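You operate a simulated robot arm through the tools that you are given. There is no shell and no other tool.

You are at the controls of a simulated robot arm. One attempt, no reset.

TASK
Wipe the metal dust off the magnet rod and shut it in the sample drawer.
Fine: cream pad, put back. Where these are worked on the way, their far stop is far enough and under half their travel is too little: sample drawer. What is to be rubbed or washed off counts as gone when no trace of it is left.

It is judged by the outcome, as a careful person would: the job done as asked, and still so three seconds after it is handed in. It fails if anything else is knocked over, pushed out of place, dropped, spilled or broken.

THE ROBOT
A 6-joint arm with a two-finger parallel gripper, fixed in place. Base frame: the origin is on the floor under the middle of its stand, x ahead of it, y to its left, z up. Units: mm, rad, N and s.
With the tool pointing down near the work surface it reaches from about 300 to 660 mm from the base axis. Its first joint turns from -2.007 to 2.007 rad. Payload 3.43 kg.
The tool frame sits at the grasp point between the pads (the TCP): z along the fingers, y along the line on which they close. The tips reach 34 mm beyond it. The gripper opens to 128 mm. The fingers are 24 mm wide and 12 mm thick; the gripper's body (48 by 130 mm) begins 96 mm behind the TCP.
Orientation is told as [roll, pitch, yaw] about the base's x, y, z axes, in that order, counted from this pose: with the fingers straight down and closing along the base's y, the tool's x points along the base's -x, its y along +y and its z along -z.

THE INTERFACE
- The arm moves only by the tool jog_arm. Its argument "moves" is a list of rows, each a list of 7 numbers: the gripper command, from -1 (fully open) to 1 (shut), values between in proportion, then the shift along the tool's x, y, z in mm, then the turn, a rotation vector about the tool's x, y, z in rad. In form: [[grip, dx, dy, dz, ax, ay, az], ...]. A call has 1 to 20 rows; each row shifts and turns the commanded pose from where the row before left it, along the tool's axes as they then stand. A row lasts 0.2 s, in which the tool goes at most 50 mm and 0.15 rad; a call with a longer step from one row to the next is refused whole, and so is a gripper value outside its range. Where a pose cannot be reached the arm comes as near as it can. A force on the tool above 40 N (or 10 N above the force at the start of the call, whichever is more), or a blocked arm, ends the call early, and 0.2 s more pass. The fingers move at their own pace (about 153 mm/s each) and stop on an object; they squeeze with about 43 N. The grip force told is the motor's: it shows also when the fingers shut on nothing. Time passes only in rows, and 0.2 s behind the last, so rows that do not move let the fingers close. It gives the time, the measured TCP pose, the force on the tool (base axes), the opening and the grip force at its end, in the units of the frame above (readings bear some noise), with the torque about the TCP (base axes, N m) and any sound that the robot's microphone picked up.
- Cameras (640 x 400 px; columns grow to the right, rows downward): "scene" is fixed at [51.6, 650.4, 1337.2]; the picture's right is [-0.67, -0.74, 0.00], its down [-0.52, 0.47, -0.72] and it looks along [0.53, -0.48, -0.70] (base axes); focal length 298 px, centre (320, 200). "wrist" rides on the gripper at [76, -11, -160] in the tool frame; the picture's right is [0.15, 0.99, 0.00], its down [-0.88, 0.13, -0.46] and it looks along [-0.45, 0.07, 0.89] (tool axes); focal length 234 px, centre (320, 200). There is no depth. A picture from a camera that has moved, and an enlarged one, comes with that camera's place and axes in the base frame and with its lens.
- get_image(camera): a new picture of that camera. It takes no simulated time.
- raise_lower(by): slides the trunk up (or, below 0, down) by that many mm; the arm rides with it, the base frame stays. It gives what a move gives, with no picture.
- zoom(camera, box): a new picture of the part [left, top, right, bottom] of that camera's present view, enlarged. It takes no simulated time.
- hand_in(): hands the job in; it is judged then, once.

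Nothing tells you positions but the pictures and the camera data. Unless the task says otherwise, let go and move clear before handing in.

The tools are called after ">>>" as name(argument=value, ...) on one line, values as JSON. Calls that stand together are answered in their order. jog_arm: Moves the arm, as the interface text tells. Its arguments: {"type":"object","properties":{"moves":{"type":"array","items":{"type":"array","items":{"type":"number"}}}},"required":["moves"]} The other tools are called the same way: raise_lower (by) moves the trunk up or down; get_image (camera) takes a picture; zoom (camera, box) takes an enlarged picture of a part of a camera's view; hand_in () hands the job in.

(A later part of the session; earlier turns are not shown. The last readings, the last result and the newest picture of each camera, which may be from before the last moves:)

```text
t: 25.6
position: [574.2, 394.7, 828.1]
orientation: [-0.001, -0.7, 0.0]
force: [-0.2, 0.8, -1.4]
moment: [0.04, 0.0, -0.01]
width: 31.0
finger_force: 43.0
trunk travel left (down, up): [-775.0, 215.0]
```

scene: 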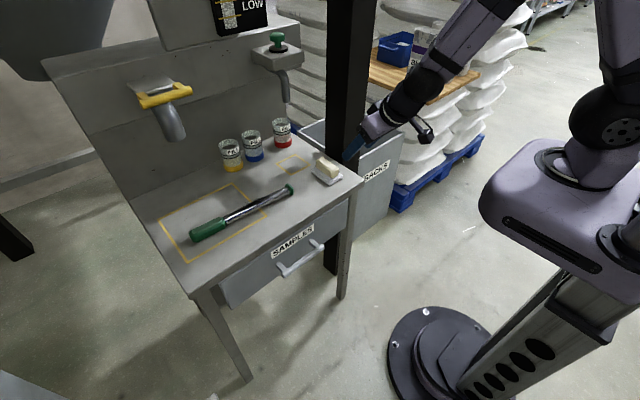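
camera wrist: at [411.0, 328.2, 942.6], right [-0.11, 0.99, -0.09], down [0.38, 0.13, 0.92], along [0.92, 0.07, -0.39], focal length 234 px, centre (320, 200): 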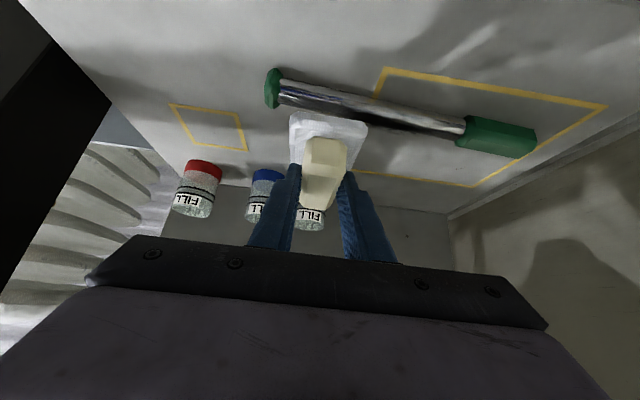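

>>> jog_arm(moves=[[1, 0.96, 0, 1.15, 0, 0, 0], [1, 0, 0, 0, 0, 0, 0]])

>>> jog_arm(moves=[[1, 0.96, 0, 1.15, 0, 0, 0], [1, 0, 0, 0, 0, 0, 0]])

>>> zoom(camera="wrist", box=[220, 60, 460, 210])

```text
t: 26.2
position: [572.1, 393.4, 826.0]
orientation: [0.0, -0.698, 0.002]
force: [1.1, 0.0, 0.0]
moment: [-0.07, 0.0, 0.03]
width: 31.0
finger_force: 43.1
trunk travel left (down, up): [-775.0, 215.0]
```

```text
t: 26.8
position: [573.2, 394.9, 825.6]
orientation: [0.001, -0.701, 0.001]
force: [1.5, -0.5, 4.6]
moment: [-0.08, -0.21, -0.02]
width: 31.2
finger_force: 43.1
trunk travel left (down, up): [-775.0, 215.0]
```

```text
2.67 times, centred on (340, 135) of wrist
camera zoom: at [412.3, 383.0, 898.6], right [-0.11, 0.99, -0.09], down [0.38, 0.13, 0.92], along [0.92, 0.07, -0.39], focal length 624 px, centre (267, 373)
```

zoom: 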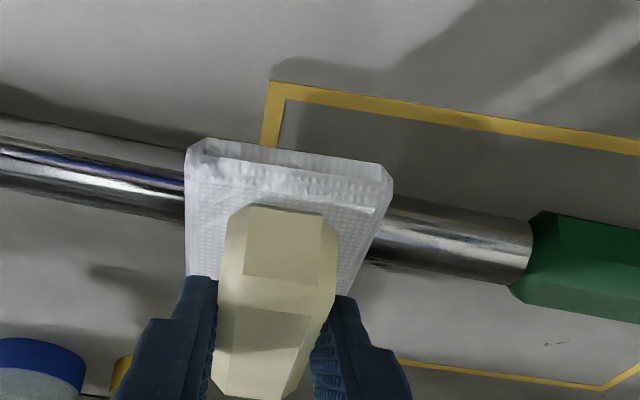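

Contact at TCP z ≈ 825.6 with about 5 N. I'll rub along the rod: toward the handle, then back toward the cap, staying between the green ends.

>>> jog_arm(moves=[[1, 0.3, 8, 0.4, 0, 0, 0], [1, 0, 8, 0, 0, 0, 0], [1, 0, 8, 0, 0, 0, 0], [1, 0, 8, 0, 0, 0, 0], [1, 0, 8, 0, 0, 0, 0], [1, 0, 6, 0, 0, 0, 0], [1, 0, -8, 0, 0, 0, 0], [1, 0, -8, 0, 0, 0, 0], [1, 0, -8, 0, 0, 0, 0], [1, 0, -8, 0, 0, 0, 0], [1, 0, -8, 0, 0, 0, 0], [1, 0, -8, 0, 0, 0, 0]])

>>> zoom(camera="scene", box=[170, 140, 314, 230])

>>> zoom(camera="wrist", box=[220, 60, 460, 210])

```text
t: 29.4
position: [571.9, 390.8, 825.9]
orientation: [0.0, -0.7, 0.001]
force: [-1.5, 1.6, 8.5]
moment: [0.07, -0.12, 0.09]
width: 31.0
finger_force: 42.9
trunk travel left (down, up): [-775.0, 215.0]
```

```text
4.44 times, centred on (242, 185) of scene
camera zoom: at [51.6, 650.4, 1337.2], right [-0.67, -0.74, 0.0], down [-0.52, 0.47, -0.72], along [0.53, -0.48, -0.7], focal length 1324 px, centre (667, 267)
```

zoom: 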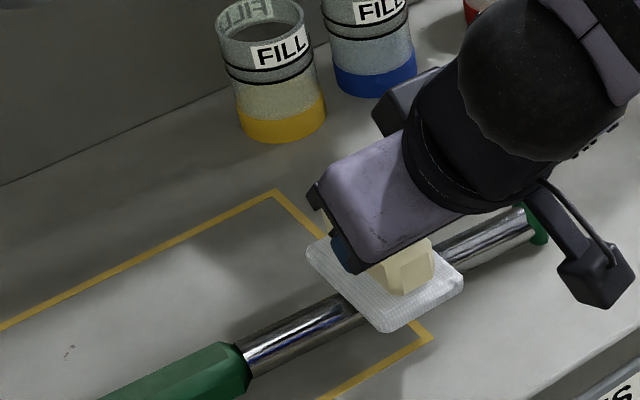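

```text
2.67 times, centred on (340, 135) of wrist
camera zoom: at [411.7, 379.4, 898.5], right [-0.11, 0.99, -0.09], down [0.38, 0.13, 0.92], along [0.92, 0.07, -0.39], focal length 624 px, centre (267, 373)
```

zoom: 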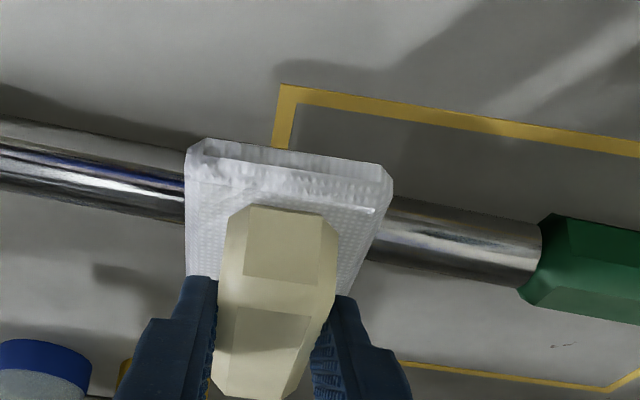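

The rod held still and the pad slides with about 8 N. I'll continue toward the cap and back, twice, then lift to look.

>>> jog_arm(moves=[[1, 0, -8, 0, 0, 0, 0], [1, 0, -8, 0, 0, 0, 0], [1, 0, -8, 0, 0, 0, 0], [1, 0, -8, 0, 0, 0, 0], [1, 0, -8, 0, 0, 0, 0], [1, 0, -8, 0, 0, 0, 0], [1, 0, 8, 0, 0, 0, 0], [1, 0, 8, 0, 0, 0, 0], [1, 0, 8, 0, 0, 0, 0], [1, 0, 8, 0, 0, 0, 0], [1, 0, 8, 0, 0, 0, 0], [1, 0, 8, 0, 0, 0, 0], [1, 0, 8, 0, 0, 0, 0], [1, 0, 8, 0, 0, 0, 0], [1, 0, 8, 0, 0, 0, 0], [1, 0, 8, 0, 0, 0, 0], [1, 0, 8, 0, 0, 0, 0]])

>>> zoom(camera="scene", box=[170, 140, 314, 230])

>>> zoom(camera="wrist", box=[160, 60, 400, 210])

```text
t: 33.0
position: [573.5, 433.6, 825.8]
orientation: [0.002, -0.698, 0.002]
force: [0.0, -1.7, 3.6]
moment: [-0.05, -0.04, -0.09]
width: 30.9
finger_force: 43.1
trunk travel left (down, up): [-775.0, 215.0]
```

```text
4.44 times, centred on (242, 185) of scene
camera zoom: at [51.6, 650.4, 1337.2], right [-0.67, -0.74, 0.0], down [-0.52, 0.47, -0.72], along [0.53, -0.48, -0.7], focal length 1324 px, centre (667, 267)
```

zoom: 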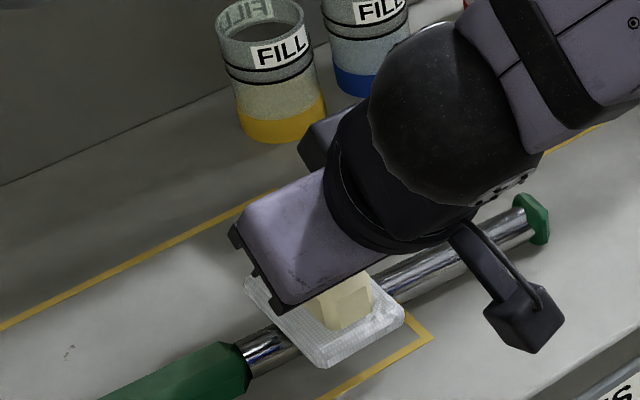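

```text
2.67 times, centred on (280, 135) of wrist
camera zoom: at [412.4, 421.1, 898.6], right [-0.11, 0.99, -0.09], down [0.38, 0.13, 0.92], along [0.92, 0.07, -0.39], focal length 624 px, centre (427, 373)
```

zoom: 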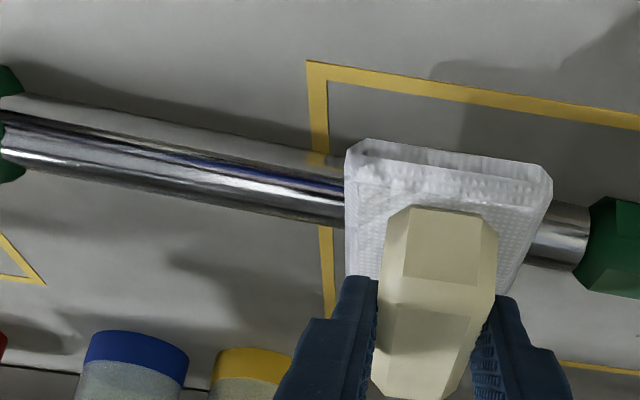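

The part exposed by the strokes already looks clean. I'll lift off and move the pad aside toward −y to inspect the entire rod.

>>> jog_arm(moves=[[1, -12.9, 0, -15.3, 0, 0, 0], [1, -12.9, 0, -15.3, 0, 0, 0], [1, -12.9, 0, -15.3, 0, 0, 0], [1, 0, 0, 0, 0, 0, 0]])

>>> zoom(camera="scene", box=[170, 140, 314, 230])

>>> zoom(camera="wrist", box=[160, 40, 480, 240])

```text
t: 34.0
position: [572.7, 432.8, 885.3]
orientation: [0.0, -0.698, 0.002]
force: [0.3, -0.2, 0.0]
moment: [0.0, 0.01, 0.02]
width: 30.5
finger_force: 43.1
trunk travel left (down, up): [-775.0, 215.0]
```

```text
4.44 times, centred on (242, 185) of scene
camera zoom: at [51.6, 650.4, 1337.2], right [-0.67, -0.74, 0.0], down [-0.52, 0.47, -0.72], along [0.53, -0.48, -0.7], focal length 1324 px, centre (667, 267)
```

zoom: 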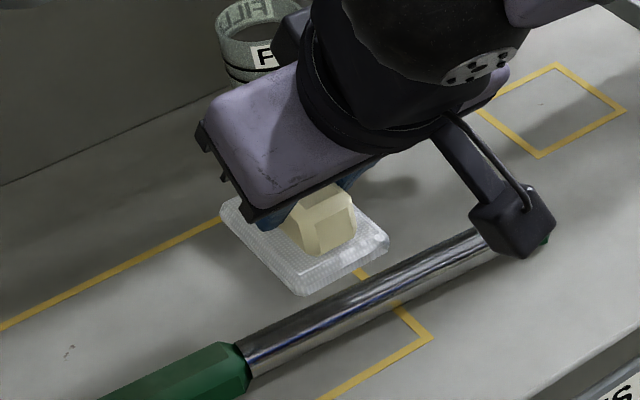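

```text
2.00 times, centred on (320, 140) of wrist
camera zoom: at [411.9, 422.1, 958.1], right [-0.11, 0.99, -0.09], down [0.38, 0.13, 0.91], along [0.92, 0.07, -0.39], focal length 468 px, centre (320, 320)
```

zoom: 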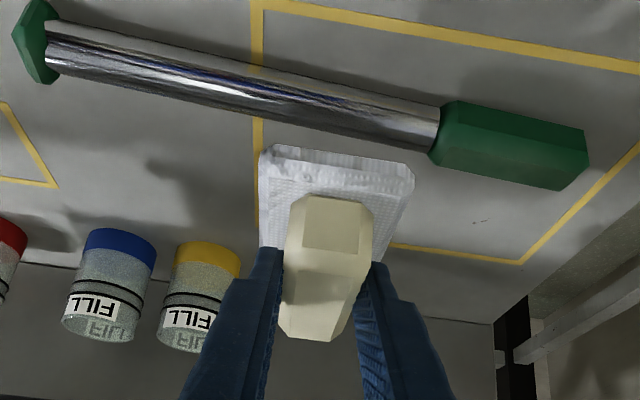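

>>> zoom(camera="wrist", box=[170, 40, 290, 115])

>>> zoom(camera="wrist", box=[270, 60, 390, 135])

>>> zoom(camera="scene", box=[210, 180, 290, 230])

```text
5.33 times, centred on (230, 78) of wrist
camera zoom: at [411.9, 422.1, 958.1], right [-0.11, 0.99, -0.09], down [0.38, 0.13, 0.91], along [0.92, 0.07, -0.39], focal length 1249 px, centre (800, 853)
```

zoom: 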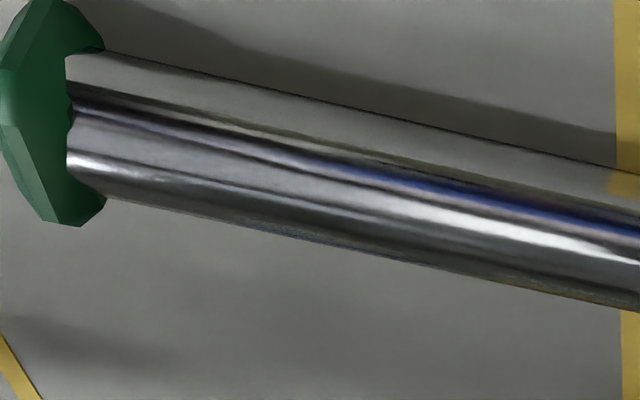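

```text
5.33 times, centred on (330, 98) of wrist
camera zoom: at [411.9, 422.1, 958.1], right [-0.11, 0.99, -0.09], down [0.38, 0.13, 0.91], along [0.92, 0.07, -0.39], focal length 1249 px, centre (267, 747)
```

zoom: 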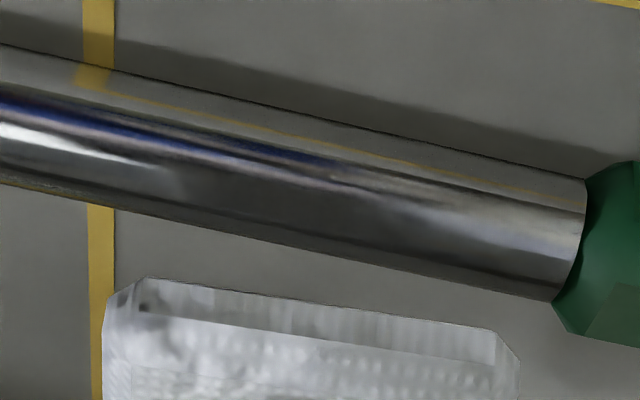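

```text
8.00 times, centred on (250, 205) of scene
camera zoom: at [51.6, 650.4, 1337.2], right [-0.67, -0.74, 0.0], down [-0.52, 0.47, -0.72], along [0.53, -0.48, -0.7], focal length 2384 px, centre (880, 160)
```

zoom: 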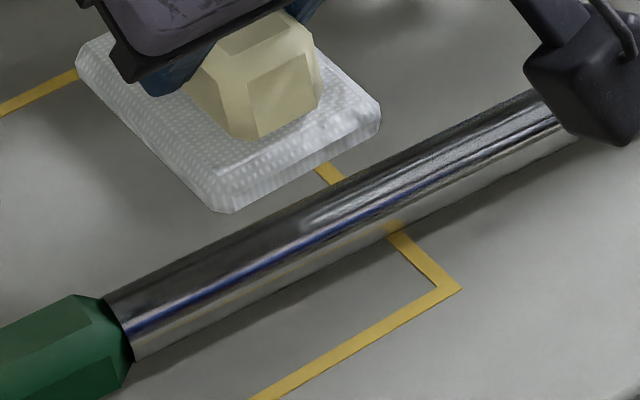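

The fuzz is gone from what I can see here. I'll straighten the tool and look more from above to check the crown and far side before putting the pad back.

>>> jog_arm(moves=[[1, 2.9, -23.2, -17.1, 0, 0, 0], [1, 2.9, -23.2, -17.1, 0, 0, 0], [1, 2.9, -23.2, -17.1, 0, 0, 0], [1, 2.9, -23.2, -17.1, 0, 0, 0], [1, 0, 0, 0, 0, 0.1396, 0], [1, 0, 0, 0, 0, 0.1396, 0], [1, 0, 0, 0, 0, 0.1396, 0], [1, 0, 0, 0, 0, 0.1396, 0], [1, 0, 0, 0, 0, 0.1396, 0], [1, 0, 0, 0, 0, 0, 0]])

>>> get_image(camera="wrist")

>>> zoom(camera="wrist", box=[240, 130, 400, 230])

>>> zoom(camera="scene", box=[200, 170, 312, 240])

```text
t: 36.2
position: [519.5, 340.0, 929.9]
orientation: [0.0, 0.002, 0.001]
force: [0.4, -0.5, 0.0]
moment: [0.01, 0.0, -0.02]
width: 31.0
finger_force: 43.1
trunk travel left (down, up): [-775.0, 215.0]
```

```text
taken
camera wrist: at [444.6, 328.4, 1089.3], right [-0.15, 0.99, 0.0], down [0.88, 0.13, 0.46], along [0.45, 0.07, -0.89], focal length 234 px, centre (320, 200)
```

wrist: 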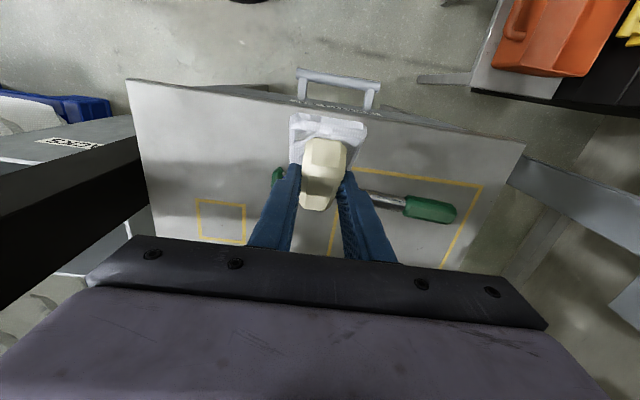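

```text
4.00 times, centred on (320, 180) of wrist
camera zoom: at [444.6, 328.4, 1089.3], right [-0.15, 0.99, 0.0], down [0.88, 0.13, 0.46], along [0.45, 0.07, -0.89], focal length 937 px, centre (320, 280)
```

zoom: 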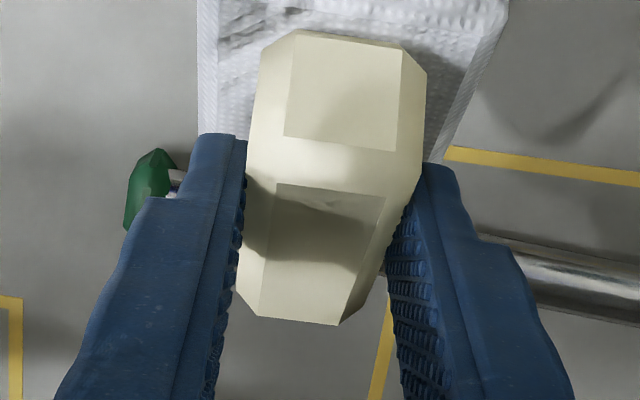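

```text
5.71 times, centred on (256, 205) of scene
camera zoom: at [51.6, 650.4, 1337.2], right [-0.67, -0.74, 0.0], down [-0.52, 0.47, -0.72], along [0.53, -0.48, -0.7], focal length 1703 px, centre (686, 171)
```

zoom: 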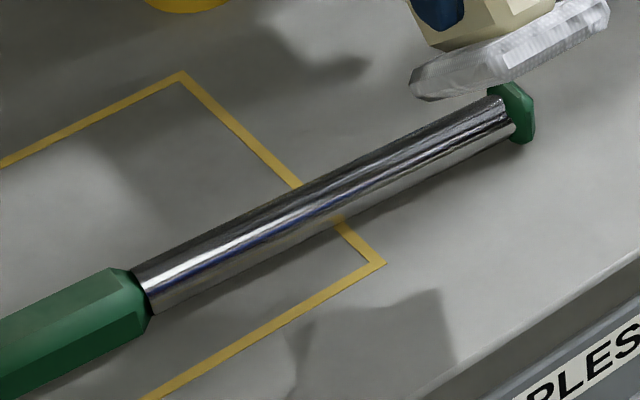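

The scene view looks clean. I'll slide sideways so the pad no longer hides the rod from the wrist camera.

>>> jog_arm(moves=[[1, 0, -40, 0, 0, 0, 0], [1, 0, -40, 0, 0, 0, 0], [1, 0, -40, 0, 0, 0, 0], [1, -20, 0, 0, 0, 0, 0], [1, 0, 0, 0, 0, 0, 0]])

>>> zoom(camera="wrist", box=[340, 120, 520, 232])

>>> get_image(camera="wrist")

```text
t: 37.4
position: [543.1, 219.7, 926.6]
orientation: [0.0, 0.0, 0.002]
force: [0.7, -0.1, 0.0]
moment: [0.01, -0.04, -0.01]
width: 31.0
finger_force: 43.0
trunk travel left (down, up): [-775.0, 215.0]
```

```text
3.56 times, centred on (430, 176) of wrist
camera zoom: at [467.1, 208.4, 1087.5], right [-0.15, 0.99, 0.0], down [0.88, 0.13, 0.46], along [0.45, 0.07, -0.89], focal length 833 px, centre (-71, 285)
```

zoom: 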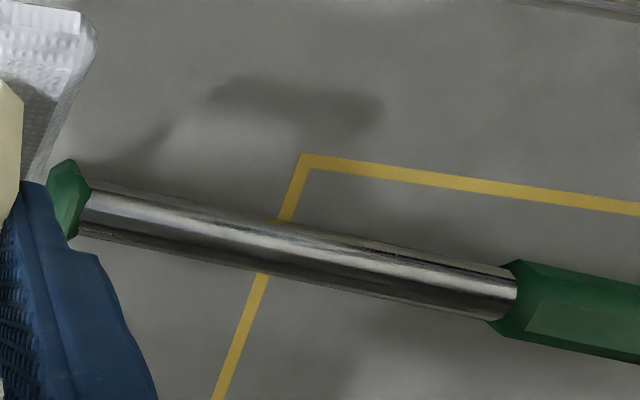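

```text
taken
camera wrist: at [467.1, 208.4, 1087.5], right [-0.15, 0.99, 0.0], down [0.88, 0.13, 0.46], along [0.45, 0.07, -0.89], focal length 234 px, centre (320, 200)
```

wrist: 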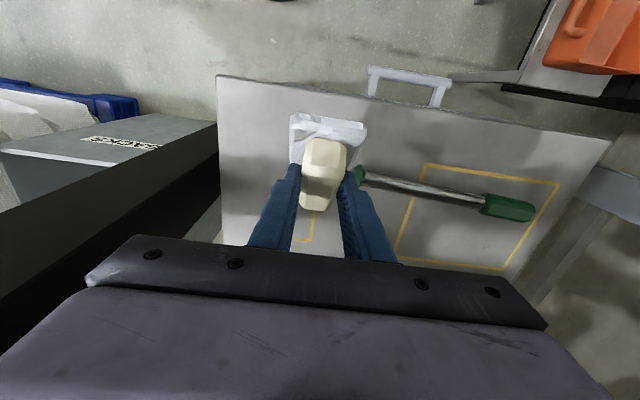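

>>> zoom(camera="wrist", box=[390, 160, 490, 222])

>>> zoom(camera="scene", box=[220, 175, 300, 225])

```text
6.40 times, centred on (440, 191) of wrist
camera zoom: at [467.1, 208.4, 1087.5], right [-0.15, 0.99, 0.0], down [0.88, 0.13, 0.46], along [0.45, 0.07, -0.89], focal length 1499 px, centre (-448, 258)
```

zoom: 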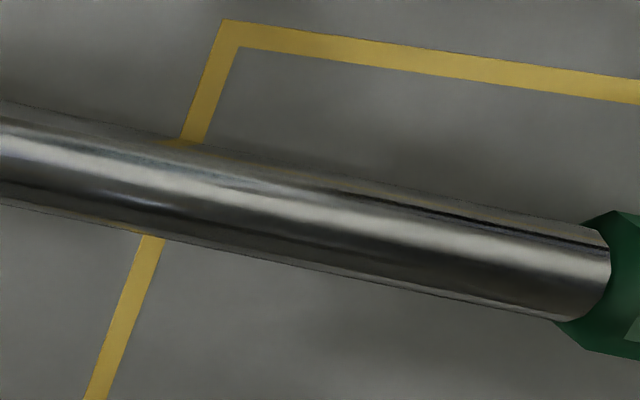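

```text
8.00 times, centred on (260, 200) of scene
camera zoom: at [51.6, 650.4, 1337.2], right [-0.67, -0.74, 0.0], down [-0.52, 0.47, -0.72], along [0.53, -0.48, -0.7], focal length 2384 px, centre (800, 200)
```

zoom: 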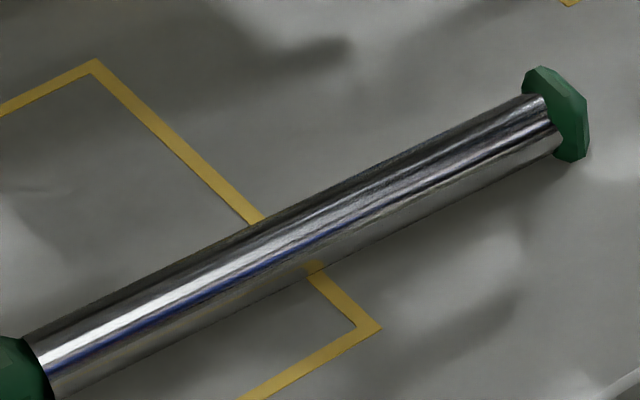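

It looks clean from both cameras, but as cheap insurance I'll give it a few more strokes before returning the pad. Re-tilting and going back over the rod.

>>> jog_arm(moves=[[1, 0, 0, 0, 0, -0.1396, 0], [1, 0, 0, 0, 0, -0.1396, 0], [1, 0, 0, 0, 0, -0.1396, 0], [1, 0, 0, 0, 0, -0.1396, 0], [1, 0, 0, 0, 0, -0.1396, 0], [1, 2.7, 35, 12.6, 0, 0, 0], [1, 2.7, 35, 12.6, 0, 0, 0], [1, 2.7, 35, 12.6, 0, 0, 0], [1, 2.7, 35, 12.6, 0, 0, 0], [1, 2.7, 35, 12.6, 0, 0, 0], [1, 12.9, 0, 15.3, 0, 0, 0], [1, 11.6, 0, 13.8, 0, 0, 0], [1, 0, 0, 0, 0, 0, 0]])

```text
t: 40.2
position: [569.8, 394.7, 837.0]
orientation: [0.003, -0.697, 0.001]
force: [0.1, 0.0, -0.6]
moment: [0.0, 0.01, -0.03]
width: 30.7
finger_force: 43.1
trunk travel left (down, up): [-775.0, 215.0]
```

>>> jog_arm(moves=[[1, 2.9, 0, 3.45, 0, 0, 0], [1, 2.9, 0, 3.45, 0, 0, 0], [1, 0, 0, 0, 0, 0, 0]])

>>> jog_arm(moves=[[1, 0.96, 0, 1.15, 0, 0, 0], [1, 0, 0, 0, 0, 0, 0]])

```text
t: 41.0
position: [570.4, 394.7, 824.1]
orientation: [-0.001, -0.698, 0.002]
force: [-0.1, -0.2, -0.4]
moment: [0.01, -0.01, -0.01]
width: 30.9
finger_force: 43.1
trunk travel left (down, up): [-775.0, 215.0]
```

```text
t: 41.6
position: [570.9, 395.7, 825.7]
orientation: [0.001, -0.7, 0.001]
force: [0.4, 0.2, 1.9]
moment: [-0.02, -0.04, -0.04]
width: 31.1
finger_force: 42.8
trunk travel left (down, up): [-775.0, 215.0]
```

>>> jog_arm(moves=[[1, 0.64, 0, 0.77, 0, 0, 0], [1, 0.32, 8, 0.38, 0, 0, 0], [1, 0, 8, 0, 0, 0, 0], [1, 0, 8, 0, 0, 0, 0], [1, 0, 8, 0, 0, 0, 0], [1, 0, 8, 0, 0, 0, 0], [1, 0, 8, 0, 0, 0, 0], [1, 0, -8, 0, 0, 0, 0], [1, 0, -8, 0, 0, 0, 0], [1, 0, -8, 0, 0, 0, 0], [1, 0, -8, 0, 0, 0, 0], [1, 0, -8, 0, 0, 0, 0], [1, 0, -8, 0, 0, 0, 0]])

>>> jog_arm(moves=[[1, 0, -8, 0, 0, 0, 0], [1, 0, -8, 0, 0, 0, 0], [1, 0, -8, 0, 0, 0, 0], [1, 0, -8, 0, 0, 0, 0], [1, 0, -8, 0, 0, 0, 0], [1, 0, -8, 0, 0, 0, 0], [1, 0, 8, 0, 0, 0, 0], [1, 0, 8, 0, 0, 0, 0], [1, 0, 8, 0, 0, 0, 0], [1, 0, 8, 0, 0, 0, 0], [1, 0, 8, 0, 0, 0, 0], [1, 0, 8, 0, 0, 0, 0], [1, 0, 8, 0, 0, 0, 0], [1, 0, 8, 0, 0, 0, 0], [1, 0, 8, 0, 0, 0, 0], [1, 0, 8, 0, 0, 0, 0], [1, 0, 8, 0, 0, 0, 0]])

>>> jog_arm(moves=[[1, 0, -9, 0, 0, 0, 0], [1, 0, -9, 0, 0, 0, 0], [1, 0, -9, 0, 0, 0, 0], [1, 0, -9, 0, 0, 0, 0], [1, 0, -9, 0, 0, 0, 0], [1, 0, -9, 0, 0, 0, 0], [1, 0, -9, 0, 0, 0, 0], [1, 0, -9, 0, 0, 0, 0], [1, 0, -9, 0, 0, 0, 0], [1, 0, -9, 0, 0, 0, 0], [1, 0, 9, 0, 0, 0, 0], [1, 0, 9, 0, 0, 0, 0], [1, 0, 9, 0, 0, 0, 0], [1, 0, 9, 0, 0, 0, 0], [1, 0, 9, 0, 0, 0, 0]])

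```text
t: 44.4
position: [570.7, 394.7, 825.0]
orientation: [0.003, -0.701, 0.0]
force: [0.2, 3.2, 11.8]
moment: [0.08, -0.33, 0.11]
width: 30.8
finger_force: 43.1
trunk travel left (down, up): [-775.0, 215.0]
```

```text
t: 48.0
position: [568.8, 432.0, 824.3]
orientation: [0.003, -0.7, 0.0]
force: [0.3, -3.5, 15.4]
moment: [-0.24, -0.49, -0.1]
width: 30.8
finger_force: 43.3
trunk travel left (down, up): [-775.0, 215.0]
```

```text
t: 51.2
position: [568.7, 389.8, 824.2]
orientation: [0.003, -0.701, 0.0]
force: [0.0, -5.2, 16.5]
moment: [-0.28, -0.37, -0.15]
width: 31.1
finger_force: 42.6
trunk travel left (down, up): [-775.0, 215.0]
```

Plenty of rubbing done. Now I'll lift off and carry the pad back above its original spot.

>>> jog_arm(moves=[[1, -9.9, 0, -11.7, 0, 0, 0], [1, -9.9, 0, -11.7, 0, 0, 0], [1, -9.9, 0, -11.7, 0, 0, 0], [1, 2, -40.2, -1.7, 0, 0, 0], [1, 2, -40.2, -1.7, 0, 0, 0], [1, 2, -40.2, -1.7, 0, 0, 0], [1, 2, -40.2, -1.7, 0, 0, 0], [1, 2, -40.2, -1.7, 0, 0, 0], [1, 2, -40.2, -1.7, 0, 0, 0], [1, 0, 0, 0, 0, 0, 0], [1, 0, 0, 0, 0, 0, 0]])

>>> zoom(camera="scene", box=[230, 110, 390, 210])

>>> zoom(camera="scene", box=[180, 170, 308, 250])

>>> get_image(camera="wrist")

```text
t: 53.6
position: [555.7, 151.5, 868.7]
orientation: [0.0, -0.699, 0.0]
force: [-0.1, 0.6, -0.3]
moment: [0.02, 0.02, 0.01]
width: 31.0
finger_force: 43.0
trunk travel left (down, up): [-775.0, 215.0]
```

```text
4.00 times, centred on (310, 160) of scene
camera zoom: at [51.6, 650.4, 1337.2], right [-0.67, -0.74, 0.0], down [-0.52, 0.47, -0.72], along [0.53, -0.48, -0.7], focal length 1192 px, centre (360, 360)
```

zoom: 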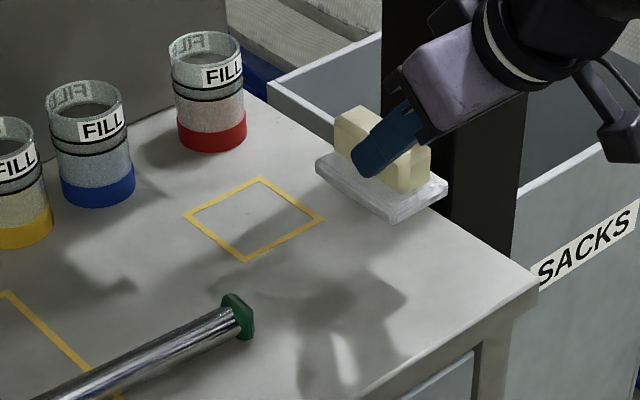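

```text
5.00 times, centred on (244, 210) of scene
camera zoom: at [51.6, 650.4, 1337.2], right [-0.67, -0.74, 0.0], down [-0.52, 0.47, -0.72], along [0.53, -0.48, -0.7], focal length 1490 px, centre (700, 150)
```

zoom: 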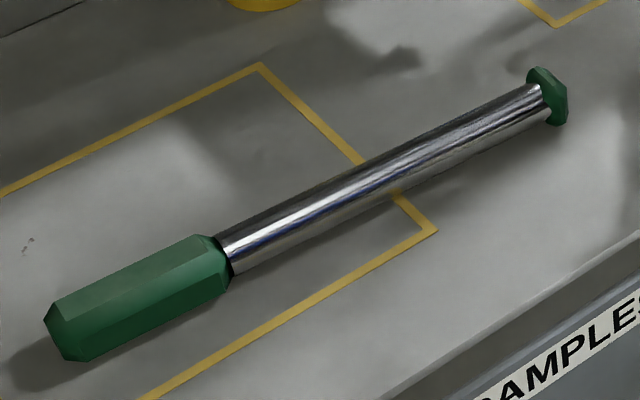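

```text
taken
camera wrist: at [395.3, 139.9, 940.7], right [-0.11, 0.99, -0.09], down [0.38, 0.13, 0.92], along [0.92, 0.07, -0.39], focal length 234 px, centre (320, 200)
```

wrist: 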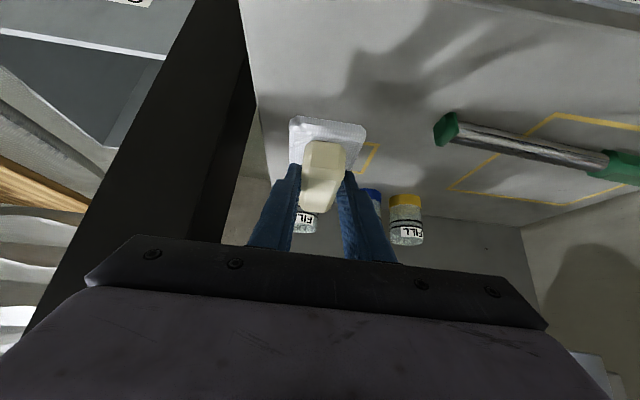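

The rod is spotless, but the pad may have turned a few degrees in the grip. I'll zoom to judge its tilt before setting it down.

>>> zoom(camera="scene", box=[300, 130, 348, 170])

>>> zoom(camera="wrist", box=[270, 100, 390, 220])

```text
10.00 times, centred on (324, 150) of scene
camera zoom: at [51.6, 650.4, 1337.2], right [-0.67, -0.74, 0.0], down [-0.52, 0.47, -0.72], along [0.53, -0.48, -0.7], focal length 2980 px, centre (280, 700)
```

zoom: 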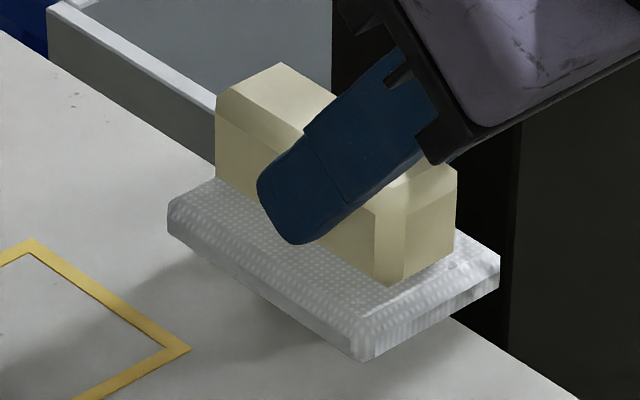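

```text
3.33 times, centred on (330, 160) of wrist
camera zoom: at [395.3, 139.9, 940.7], right [-0.11, 0.99, -0.09], down [0.38, 0.13, 0.92], along [0.92, 0.07, -0.39], focal length 781 px, centre (287, 333)
```

zoom: 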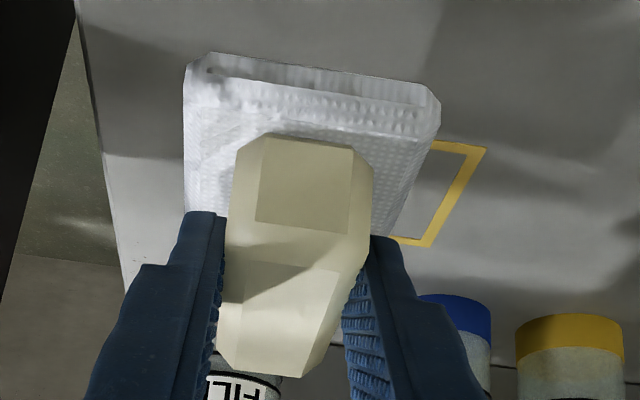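

The pad's tilt is only about a degree, so it will settle flat. I'll correct xy slightly and lower it to just above the table.

>>> jog_arm(moves=[[1, 1.5, -2.3, -1.3, 0, 0, 0], [1, 10.6, 0, 12.65, 0, 0, 0], [1, 10.6, 0, 12.65, 0, 0, 0], [1, 10.6, 0, 12.65, 0, 0, 0], [1, 7.7, 0, 9.2, 0, 0, 0], [1, 0, 0, 0, 0, 0, 0], [1, 0, 0, 0, 0, 0, 0]])

>>> zoom(camera="scene", box=[280, 130, 376, 190])

```text
t: 55.2
position: [552.5, 145.8, 805.7]
orientation: [0.0, -0.698, 0.001]
force: [0.1, 0.9, 0.1]
moment: [0.0, 0.02, 0.04]
width: 30.8
finger_force: 43.2
trunk travel left (down, up): [-775.0, 215.0]
```

```text
6.67 times, centred on (328, 160) of scene
camera zoom: at [51.6, 650.4, 1337.2], right [-0.67, -0.74, 0.0], down [-0.52, 0.47, -0.72], along [0.53, -0.48, -0.7], focal length 1986 px, centre (267, 467)
```

zoom: 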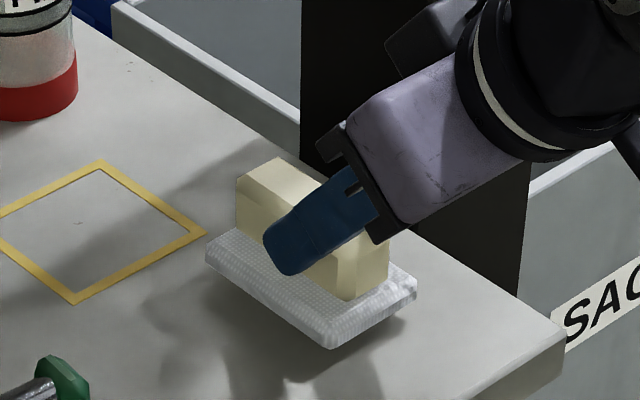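

Position matches the original outline to within a few millimetres. Lowering the last bit in small steps until it touches.

>>> jog_arm(moves=[[1, 1.6, 1, 1.9, 0, 0, 0], [1, 1.6, 0, 1.9, 0, 0, 0], [1, 0, 0, 0, 0, 0, 0]])

>>> jog_arm(moves=[[1, 0.64, 0, 0.77, 0, 0, 0], [1, 0, 0, 0, 0, 0, 0]])

>>> jog_arm(moves=[[1, 0.64, 0, 0.77, 0, 0, 0], [1, 0, 0, 0, 0, 0, 0]])

```text
t: 56.0
position: [553.7, 148.8, 801.4]
orientation: [0.001, -0.698, 0.001]
force: [-0.1, 0.9, -0.6]
moment: [-0.01, 0.02, 0.0]
width: 30.8
finger_force: 43.4
trunk travel left (down, up): [-775.0, 215.0]
```

```text
t: 56.6
position: [554.1, 147.6, 800.6]
orientation: [0.001, -0.699, 0.002]
force: [-0.1, -0.4, -0.1]
moment: [-0.02, 0.03, 0.0]
width: 30.9
finger_force: 43.3
trunk travel left (down, up): [-775.0, 215.0]
```

```text
t: 57.2
position: [553.3, 147.9, 799.4]
orientation: [0.001, -0.699, 0.001]
force: [-0.6, -0.3, -1.0]
moment: [0.0, -0.02, 0.02]
width: 31.2
finger_force: 42.5
trunk travel left (down, up): [-775.0, 215.0]
```

>>> jog_arm(moves=[[1, 0.64, 0, 0.77, 0, 0, 0], [1, 0, 0, 0, 0, 0, 0]])

>>> jog_arm(moves=[[1, 0.64, 0, 0.77, 0, 0, 0], [1, 0, 0, 0, 0, 0, 0]])

>>> zoom(camera="scene", box=[280, 130, 376, 190])

```text
t: 57.8
position: [555.1, 147.3, 797.8]
orientation: [0.001, -0.699, -0.001]
force: [-0.3, 0.1, -1.1]
moment: [0.03, -0.01, 0.01]
width: 31.0
finger_force: 43.2
trunk travel left (down, up): [-775.0, 215.0]
```

```text
t: 58.4
position: [553.3, 148.4, 798.2]
orientation: [0.001, -0.7, 0.002]
force: [0.3, -0.4, -1.4]
moment: [0.01, -0.01, 0.0]
width: 30.8
finger_force: 43.3
trunk travel left (down, up): [-775.0, 215.0]
```

```text
6.67 times, centred on (328, 160) of scene
camera zoom: at [51.6, 650.4, 1337.2], right [-0.67, -0.74, 0.0], down [-0.52, 0.47, -0.72], along [0.53, -0.48, -0.7], focal length 1986 px, centre (267, 467)
```

zoom: 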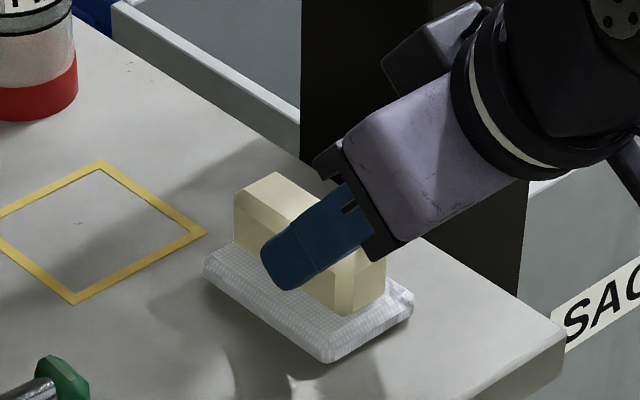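

>>> jog_arm(moves=[[1, 0.64, 0, 0.77, 0, 0, 0], [1, 0, 0, 0, 0, 0, 0]])

>>> jog_arm(moves=[[1, 0.64, 0, 0.77, 0, 0, 0], [1, 0, 0, 0, 0, 0, 0]])

>>> zoom(camera="scene", box=[280, 130, 376, 190])

```text
t: 59.0
position: [553.5, 147.2, 795.1]
orientation: [0.001, -0.698, 0.001]
force: [-0.7, 0.5, 0.2]
moment: [0.01, -0.03, -0.01]
width: 30.9
finger_force: 42.9
trunk travel left (down, up): [-775.0, 215.0]
```

```text
t: 59.6
position: [555.5, 146.8, 796.1]
orientation: [-0.001, -0.7, 0.001]
force: [-0.6, 1.0, 3.8]
moment: [0.04, 0.15, -0.05]
width: 30.8
finger_force: 43.0
trunk travel left (down, up): [-775.0, 215.0]
```

```text
6.67 times, centred on (328, 160) of scene
camera zoom: at [51.6, 650.4, 1337.2], right [-0.67, -0.74, 0.0], down [-0.52, 0.47, -0.72], along [0.53, -0.48, -0.7], focal length 1986 px, centre (267, 467)
```

zoom: 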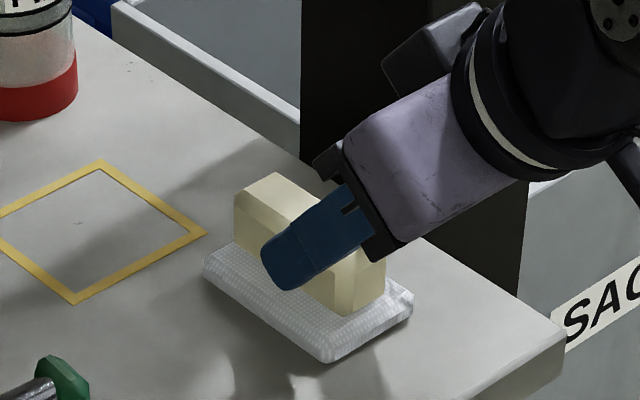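

Touching the table with about 4 N. Releasing the pad and backing off along the tool axis.

>>> jog_arm(moves=[[0.3, 0, 0, 0, 0, 0, 0], [-0.1, 0, 0, 0, 0, 0, 0], [-0.1, 0, 0, 0, 0, 0, 0]])

>>> jog_arm(moves=[[-0.1, 0, 0, -15, 0, 0, 0], [-0.1, 0, 0, -20, 0, 0, 0], [-0.1, 0, 0, -25, 0, 0, 0], [-0.1, 0, 0, -30, 0, 0, 0], [-0.1, 0, 0, 0, 0, 0, 0]])

>>> zoom(camera="scene", box=[280, 130, 376, 190])

>>> get_image(camera="wrist")

```text
t: 60.4
position: [554.0, 147.2, 796.3]
orientation: [0.001, -0.697, 0.002]
force: [-0.3, 0.1, 0.4]
moment: [-0.03, 0.02, 0.0]
width: 70.4
finger_force: 0.1
trunk travel left (down, up): [-775.0, 215.0]
```

```text
t: 61.6
position: [495.3, 144.7, 865.1]
orientation: [0.001, -0.698, 0.002]
force: [-0.3, -0.4, 0.6]
moment: [-0.02, 0.04, 0.0]
width: 70.4
finger_force: 0.2
trunk travel left (down, up): [-775.0, 215.0]
```

```text
6.67 times, centred on (328, 160) of scene
camera zoom: at [51.6, 650.4, 1337.2], right [-0.67, -0.74, 0.0], down [-0.52, 0.47, -0.72], along [0.53, -0.48, -0.7], focal length 1986 px, centre (267, 467)
```

zoom: 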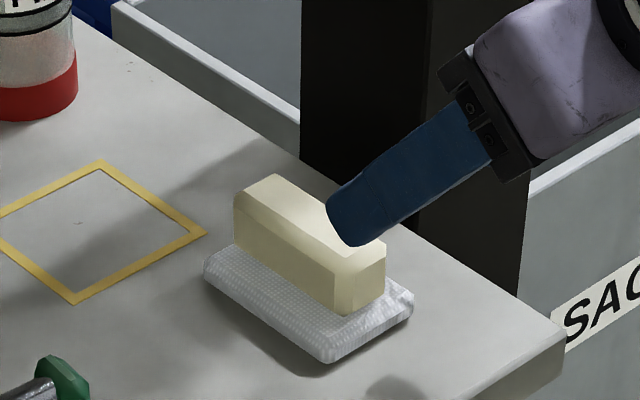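

```text
taken
camera wrist: at [334.9, 133.2, 937.4], right [-0.11, 0.99, -0.09], down [0.38, 0.13, 0.91], along [0.92, 0.07, -0.39], focal length 234 px, centre (320, 200)
```

wrist: 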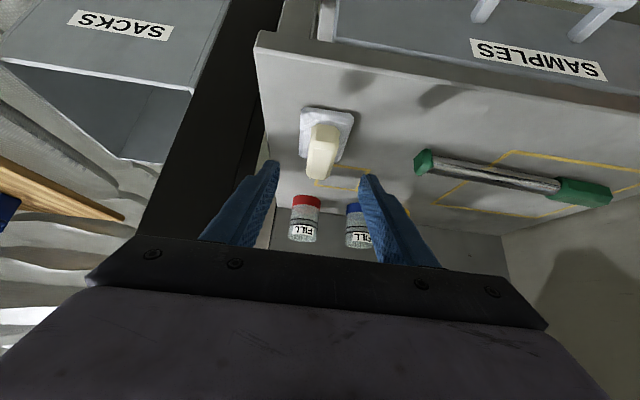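

The pad is back within ~5 mm of where it was. Next is the drawer: I'll swing over to its front, back off to x ≈ 330, and lower in front of the handle.

>>> jog_arm(moves=[[-0.1, 0, 36.3, 0, 0, 0, 0], [-0.1, 0, 36.3, 0, 0, 0, 0], [-0.1, 0, 36.3, 0, 0, 0, 0], [-0.1, 0, 36.3, 0, 0, 0, 0], [-0.1, 0, 36.3, 0, 0, 0, 0], [-0.1, 0, 36.3, 0, 0, 0, 0], [-0.1, 31.6, 0, -26.5, 0, 0, 0], [-0.1, 31.6, 0, -26.5, 0, 0, 0], [-0.1, 31.6, 0, -26.5, 0, 0, 0], [-0.1, 31.6, 0, -26.5, 0, 0, 0], [-0.1, 0, 0, 0, 0, 0, 0]])

>>> get_image(camera="wrist")

>>> get_image(camera="scene")

```text
t: 64.0
position: [329.5, 363.2, 863.4]
orientation: [0.001, -0.698, 0.0]
force: [-0.4, -0.3, -0.2]
moment: [0.0, 0.01, -0.02]
width: 70.2
finger_force: 0.1
trunk travel left (down, up): [-775.0, 215.0]
```

```text
taken
camera wrist: at [169.4, 352.5, 936.2], right [-0.11, 0.99, -0.09], down [0.38, 0.13, 0.92], along [0.92, 0.07, -0.39], focal length 234 px, centre (320, 200)
```

wrist: 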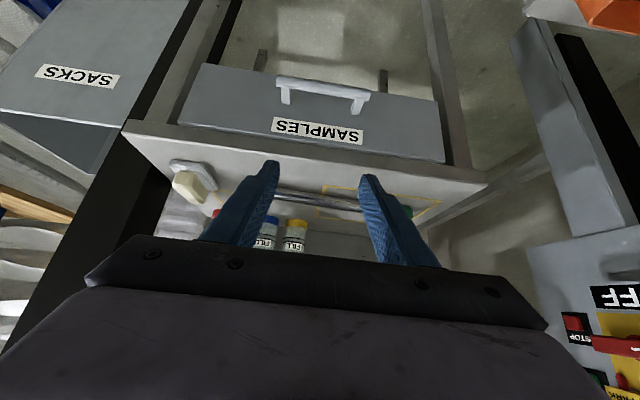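

```text
taken
```

scene: 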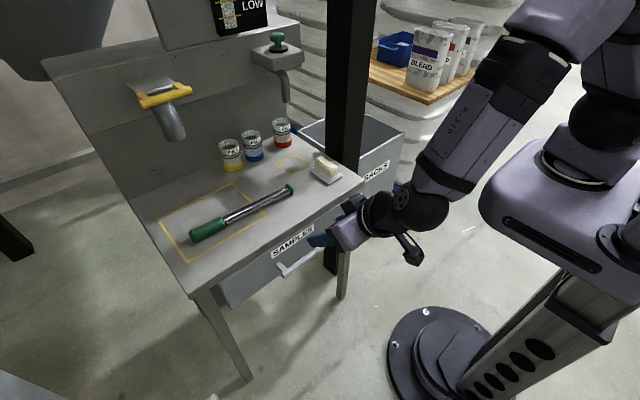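

>>> zoom(camera="wrist", box=[170, 50, 460, 200])

>>> zoom(camera="scene", box=[200, 190, 360, 310])

```text
2.21 times, centred on (315, 125) of wrist
camera zoom: at [169.4, 352.5, 936.2], right [-0.11, 0.99, -0.09], down [0.38, 0.13, 0.92], along [0.92, 0.07, -0.39], focal length 517 px, centre (331, 366)
```

zoom: 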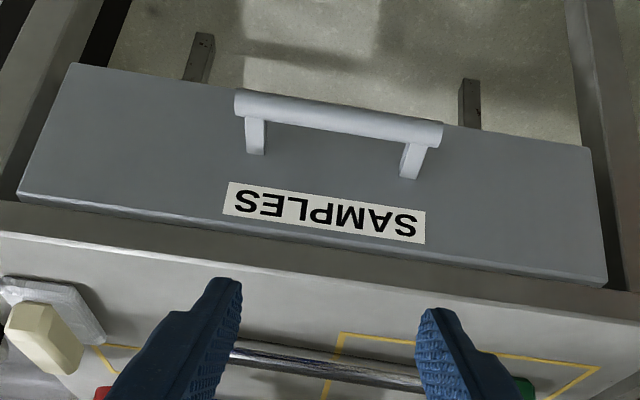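

```text
3.33 times, centred on (280, 250) of scene
camera zoom: at [51.6, 650.4, 1337.2], right [-0.67, -0.74, 0.0], down [-0.52, 0.47, -0.72], along [0.53, -0.48, -0.7], focal length 993 px, centre (453, 33)
```

zoom: 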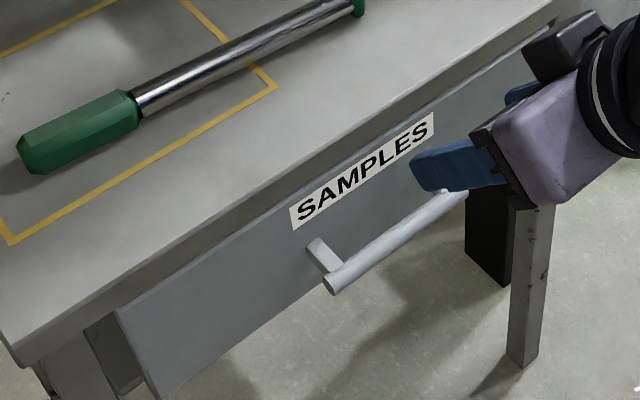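

The handle bar runs y 290–433 at x ≈ 435, z ≈ 635, with the drawer face at x ≈ 479. I'll turn the gripper so it closes across the bar, tilted to 70°, and come down in front of it.

>>> jog_arm(moves=[[-0.1, 0, 0, 0, 0, 0, -0.143], [-0.1, 0, 0, 0, 0, 0, -0.143], [-0.1, 0, 0, 0, 0, 0, -0.143], [-0.1, 0, 0, 0, 0, 0, -0.143], [-0.1, 0, 0, 0, 0, 0, -0.143], [-0.1, 0, 0, 0, 0, 0, -0.143], [-0.1, 0, 0, 0, 0, 0, -0.143], [-0.1, 0, 0, 0, 0, 0, -0.143], [-0.1, 0, 0, 0, 0, 0, -0.143], [-0.1, 0, 0, 0, 0, 0, -0.143], [-0.1, 0, 0, 0, 0, 0, -0.1408], [-0.1, 0, 0, 0, 0.131, 0, 0], [-0.1, 0, 0, 0, 0.131, 0, 0], [-0.1, 0, 0, 0, 0.131, 0, 0], [-0.1, 0, 0, 0, 0.131, 0, 0], [-0.1, 0, 0, 0, 0, 0, 0]])

>>> get_image(camera="scene")

```text
t: 67.4
position: [331.0, 364.7, 865.9]
orientation: [-1.225, -0.002, 1.573]
force: [0.0, 0.9, 0.3]
moment: [0.03, 0.01, 0.01]
width: 70.4
finger_force: 0.1
trunk travel left (down, up): [-775.0, 215.0]
```

```text
taken
```

scene: 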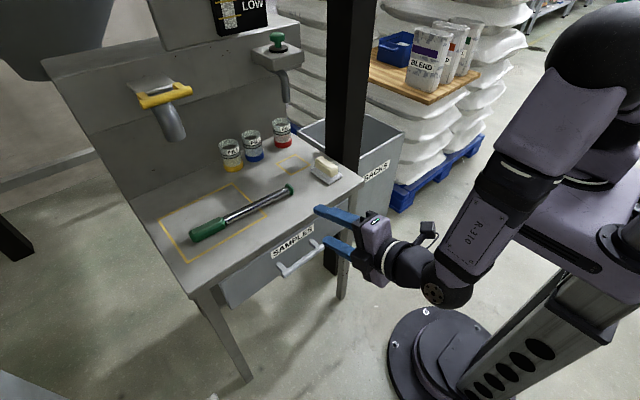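

Orientation is right. Moving down to the pre-approach in front of the bar with fingers about 46 mm apart.

>>> jog_arm(moves=[[0.28, 0.6, 35.5, 20.6, 0, 0, 0], [0.28, 0.6, 35.5, 20.6, 0, 0, 0], [0.28, 0.6, 35.5, 20.6, 0, 0, 0], [0.28, 0.6, 35.5, 20.6, 0, 0, 0], [0.28, 0.6, 35.5, 20.6, 0, 0, 0], [0.28, 0, 0, 0, 0, 0, 0]])

>>> get_image(camera="wrist")

>>> zoom(camera="scene", box=[230, 190, 430, 330])

```text
t: 68.8
position: [367.8, 361.4, 662.5]
orientation: [-1.223, 0.0, 1.573]
force: [-0.1, 0.4, 0.1]
moment: [-0.01, 0.0, 0.01]
width: 46.0
finger_force: 0.1
trunk travel left (down, up): [-775.0, 215.0]
```

```text
taken
camera wrist: at [221.7, 285.3, 727.6], right [-0.34, -0.15, -0.93], down [-0.47, 0.88, 0.03], along [0.81, 0.45, -0.37], focal length 234 px, centre (320, 200)
```

wrist: 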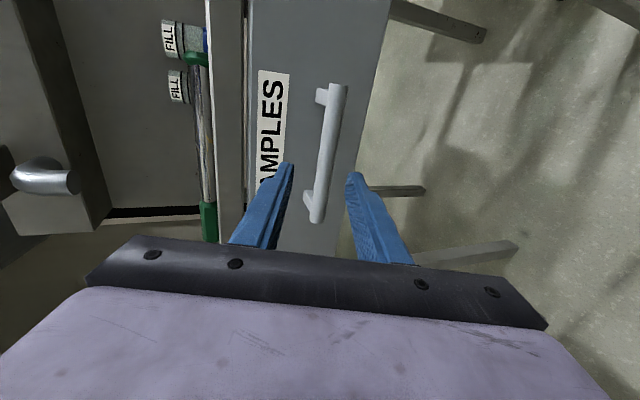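

```text
2.86 times, centred on (330, 260) of scene
camera zoom: at [51.6, 650.4, 1337.2], right [-0.67, -0.74, 0.0], down [-0.52, 0.47, -0.72], along [0.53, -0.48, -0.7], focal length 851 px, centre (291, 29)
```

zoom: 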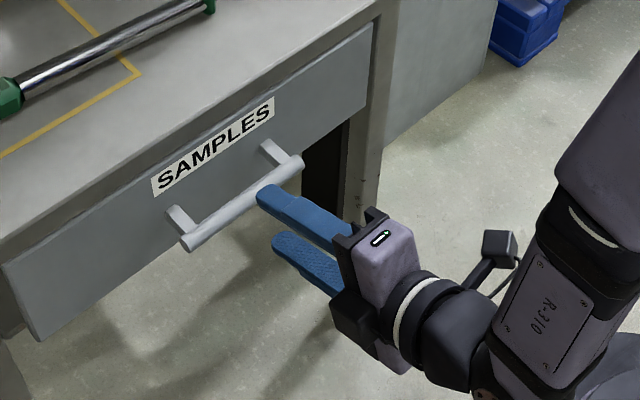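

The bar lies nearly on the tool axis, about 75 mm ahead. I'll shift 3 mm down and advance 60 mm so the bar sits between the fingers.

>>> jog_arm(moves=[[0.28, 0, 3, 0, 0, 0, 0], [0.28, 0, 0, 20, 0, 0, 0], [0.28, 0, 0, 20, 0, 0, 0], [0.28, 0, 0, 20, 0, 0, 0], [0.28, 0, 0, 0, 0, 0, 0]])

>>> get_image(camera="wrist")

>>> zoom(camera="scene", box=[230, 190, 430, 330])

```text
t: 70.0
position: [423.6, 364.5, 638.5]
orientation: [-1.222, 0.0, 1.574]
force: [-0.1, 0.4, 0.1]
moment: [-0.01, 0.01, 0.01]
width: 46.4
finger_force: 0.1
trunk travel left (down, up): [-775.0, 215.0]
```

```text
taken
camera wrist: at [277.8, 288.0, 703.0], right [-0.34, -0.15, -0.93], down [-0.47, 0.88, 0.03], along [0.81, 0.45, -0.37], focal length 234 px, centre (320, 200)
```

wrist: 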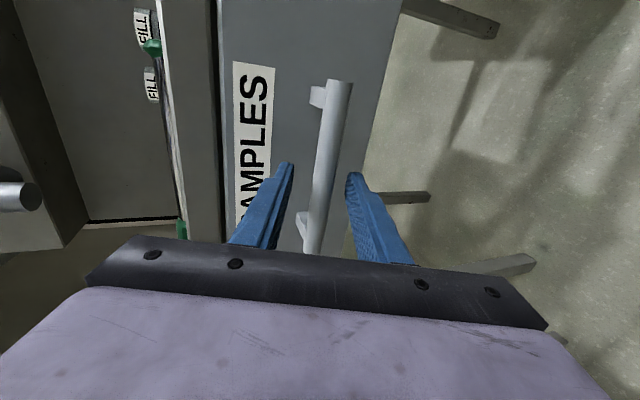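

```text
2.86 times, centred on (330, 260) of scene
camera zoom: at [51.6, 650.4, 1337.2], right [-0.67, -0.74, 0.0], down [-0.52, 0.47, -0.72], along [0.53, -0.48, -0.7], focal length 851 px, centre (291, 29)
```

zoom: 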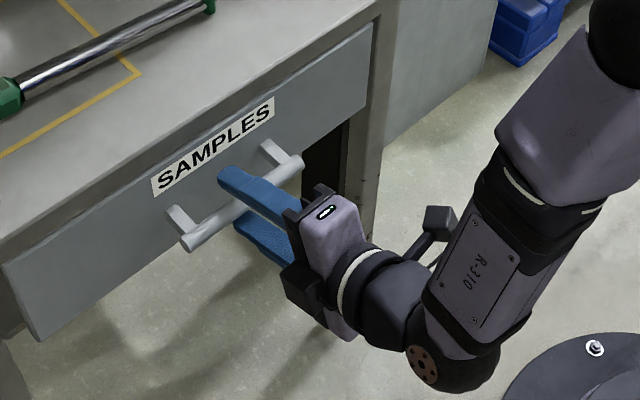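

The bar is between the two fingers. Closing on the handle.

>>> jog_arm(moves=[[0.6, 0, 0, 0, 0, 0, 0], [1, 0, 0, 0, 0, 0, 0], [1, 0, 0, 0, 0, 0, 0]])

>>> zoom(camera="scene", box=[230, 190, 430, 330])

```text
t: 70.8
position: [422.7, 363.6, 636.1]
orientation: [-1.218, 0.001, 1.572]
force: [-6.3, 0.2, -13.7]
moment: [0.59, 0.23, 0.63]
width: 17.7
finger_force: 44.9
trunk travel left (down, up): [-775.0, 215.0]
```

```text
2.86 times, centred on (330, 260) of scene
camera zoom: at [51.6, 650.4, 1337.2], right [-0.67, -0.74, 0.0], down [-0.52, 0.47, -0.72], along [0.53, -0.48, -0.7], focal length 851 px, centre (291, 29)
```

zoom: 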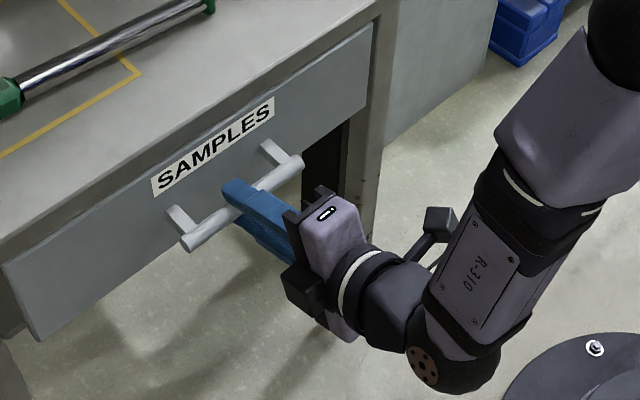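

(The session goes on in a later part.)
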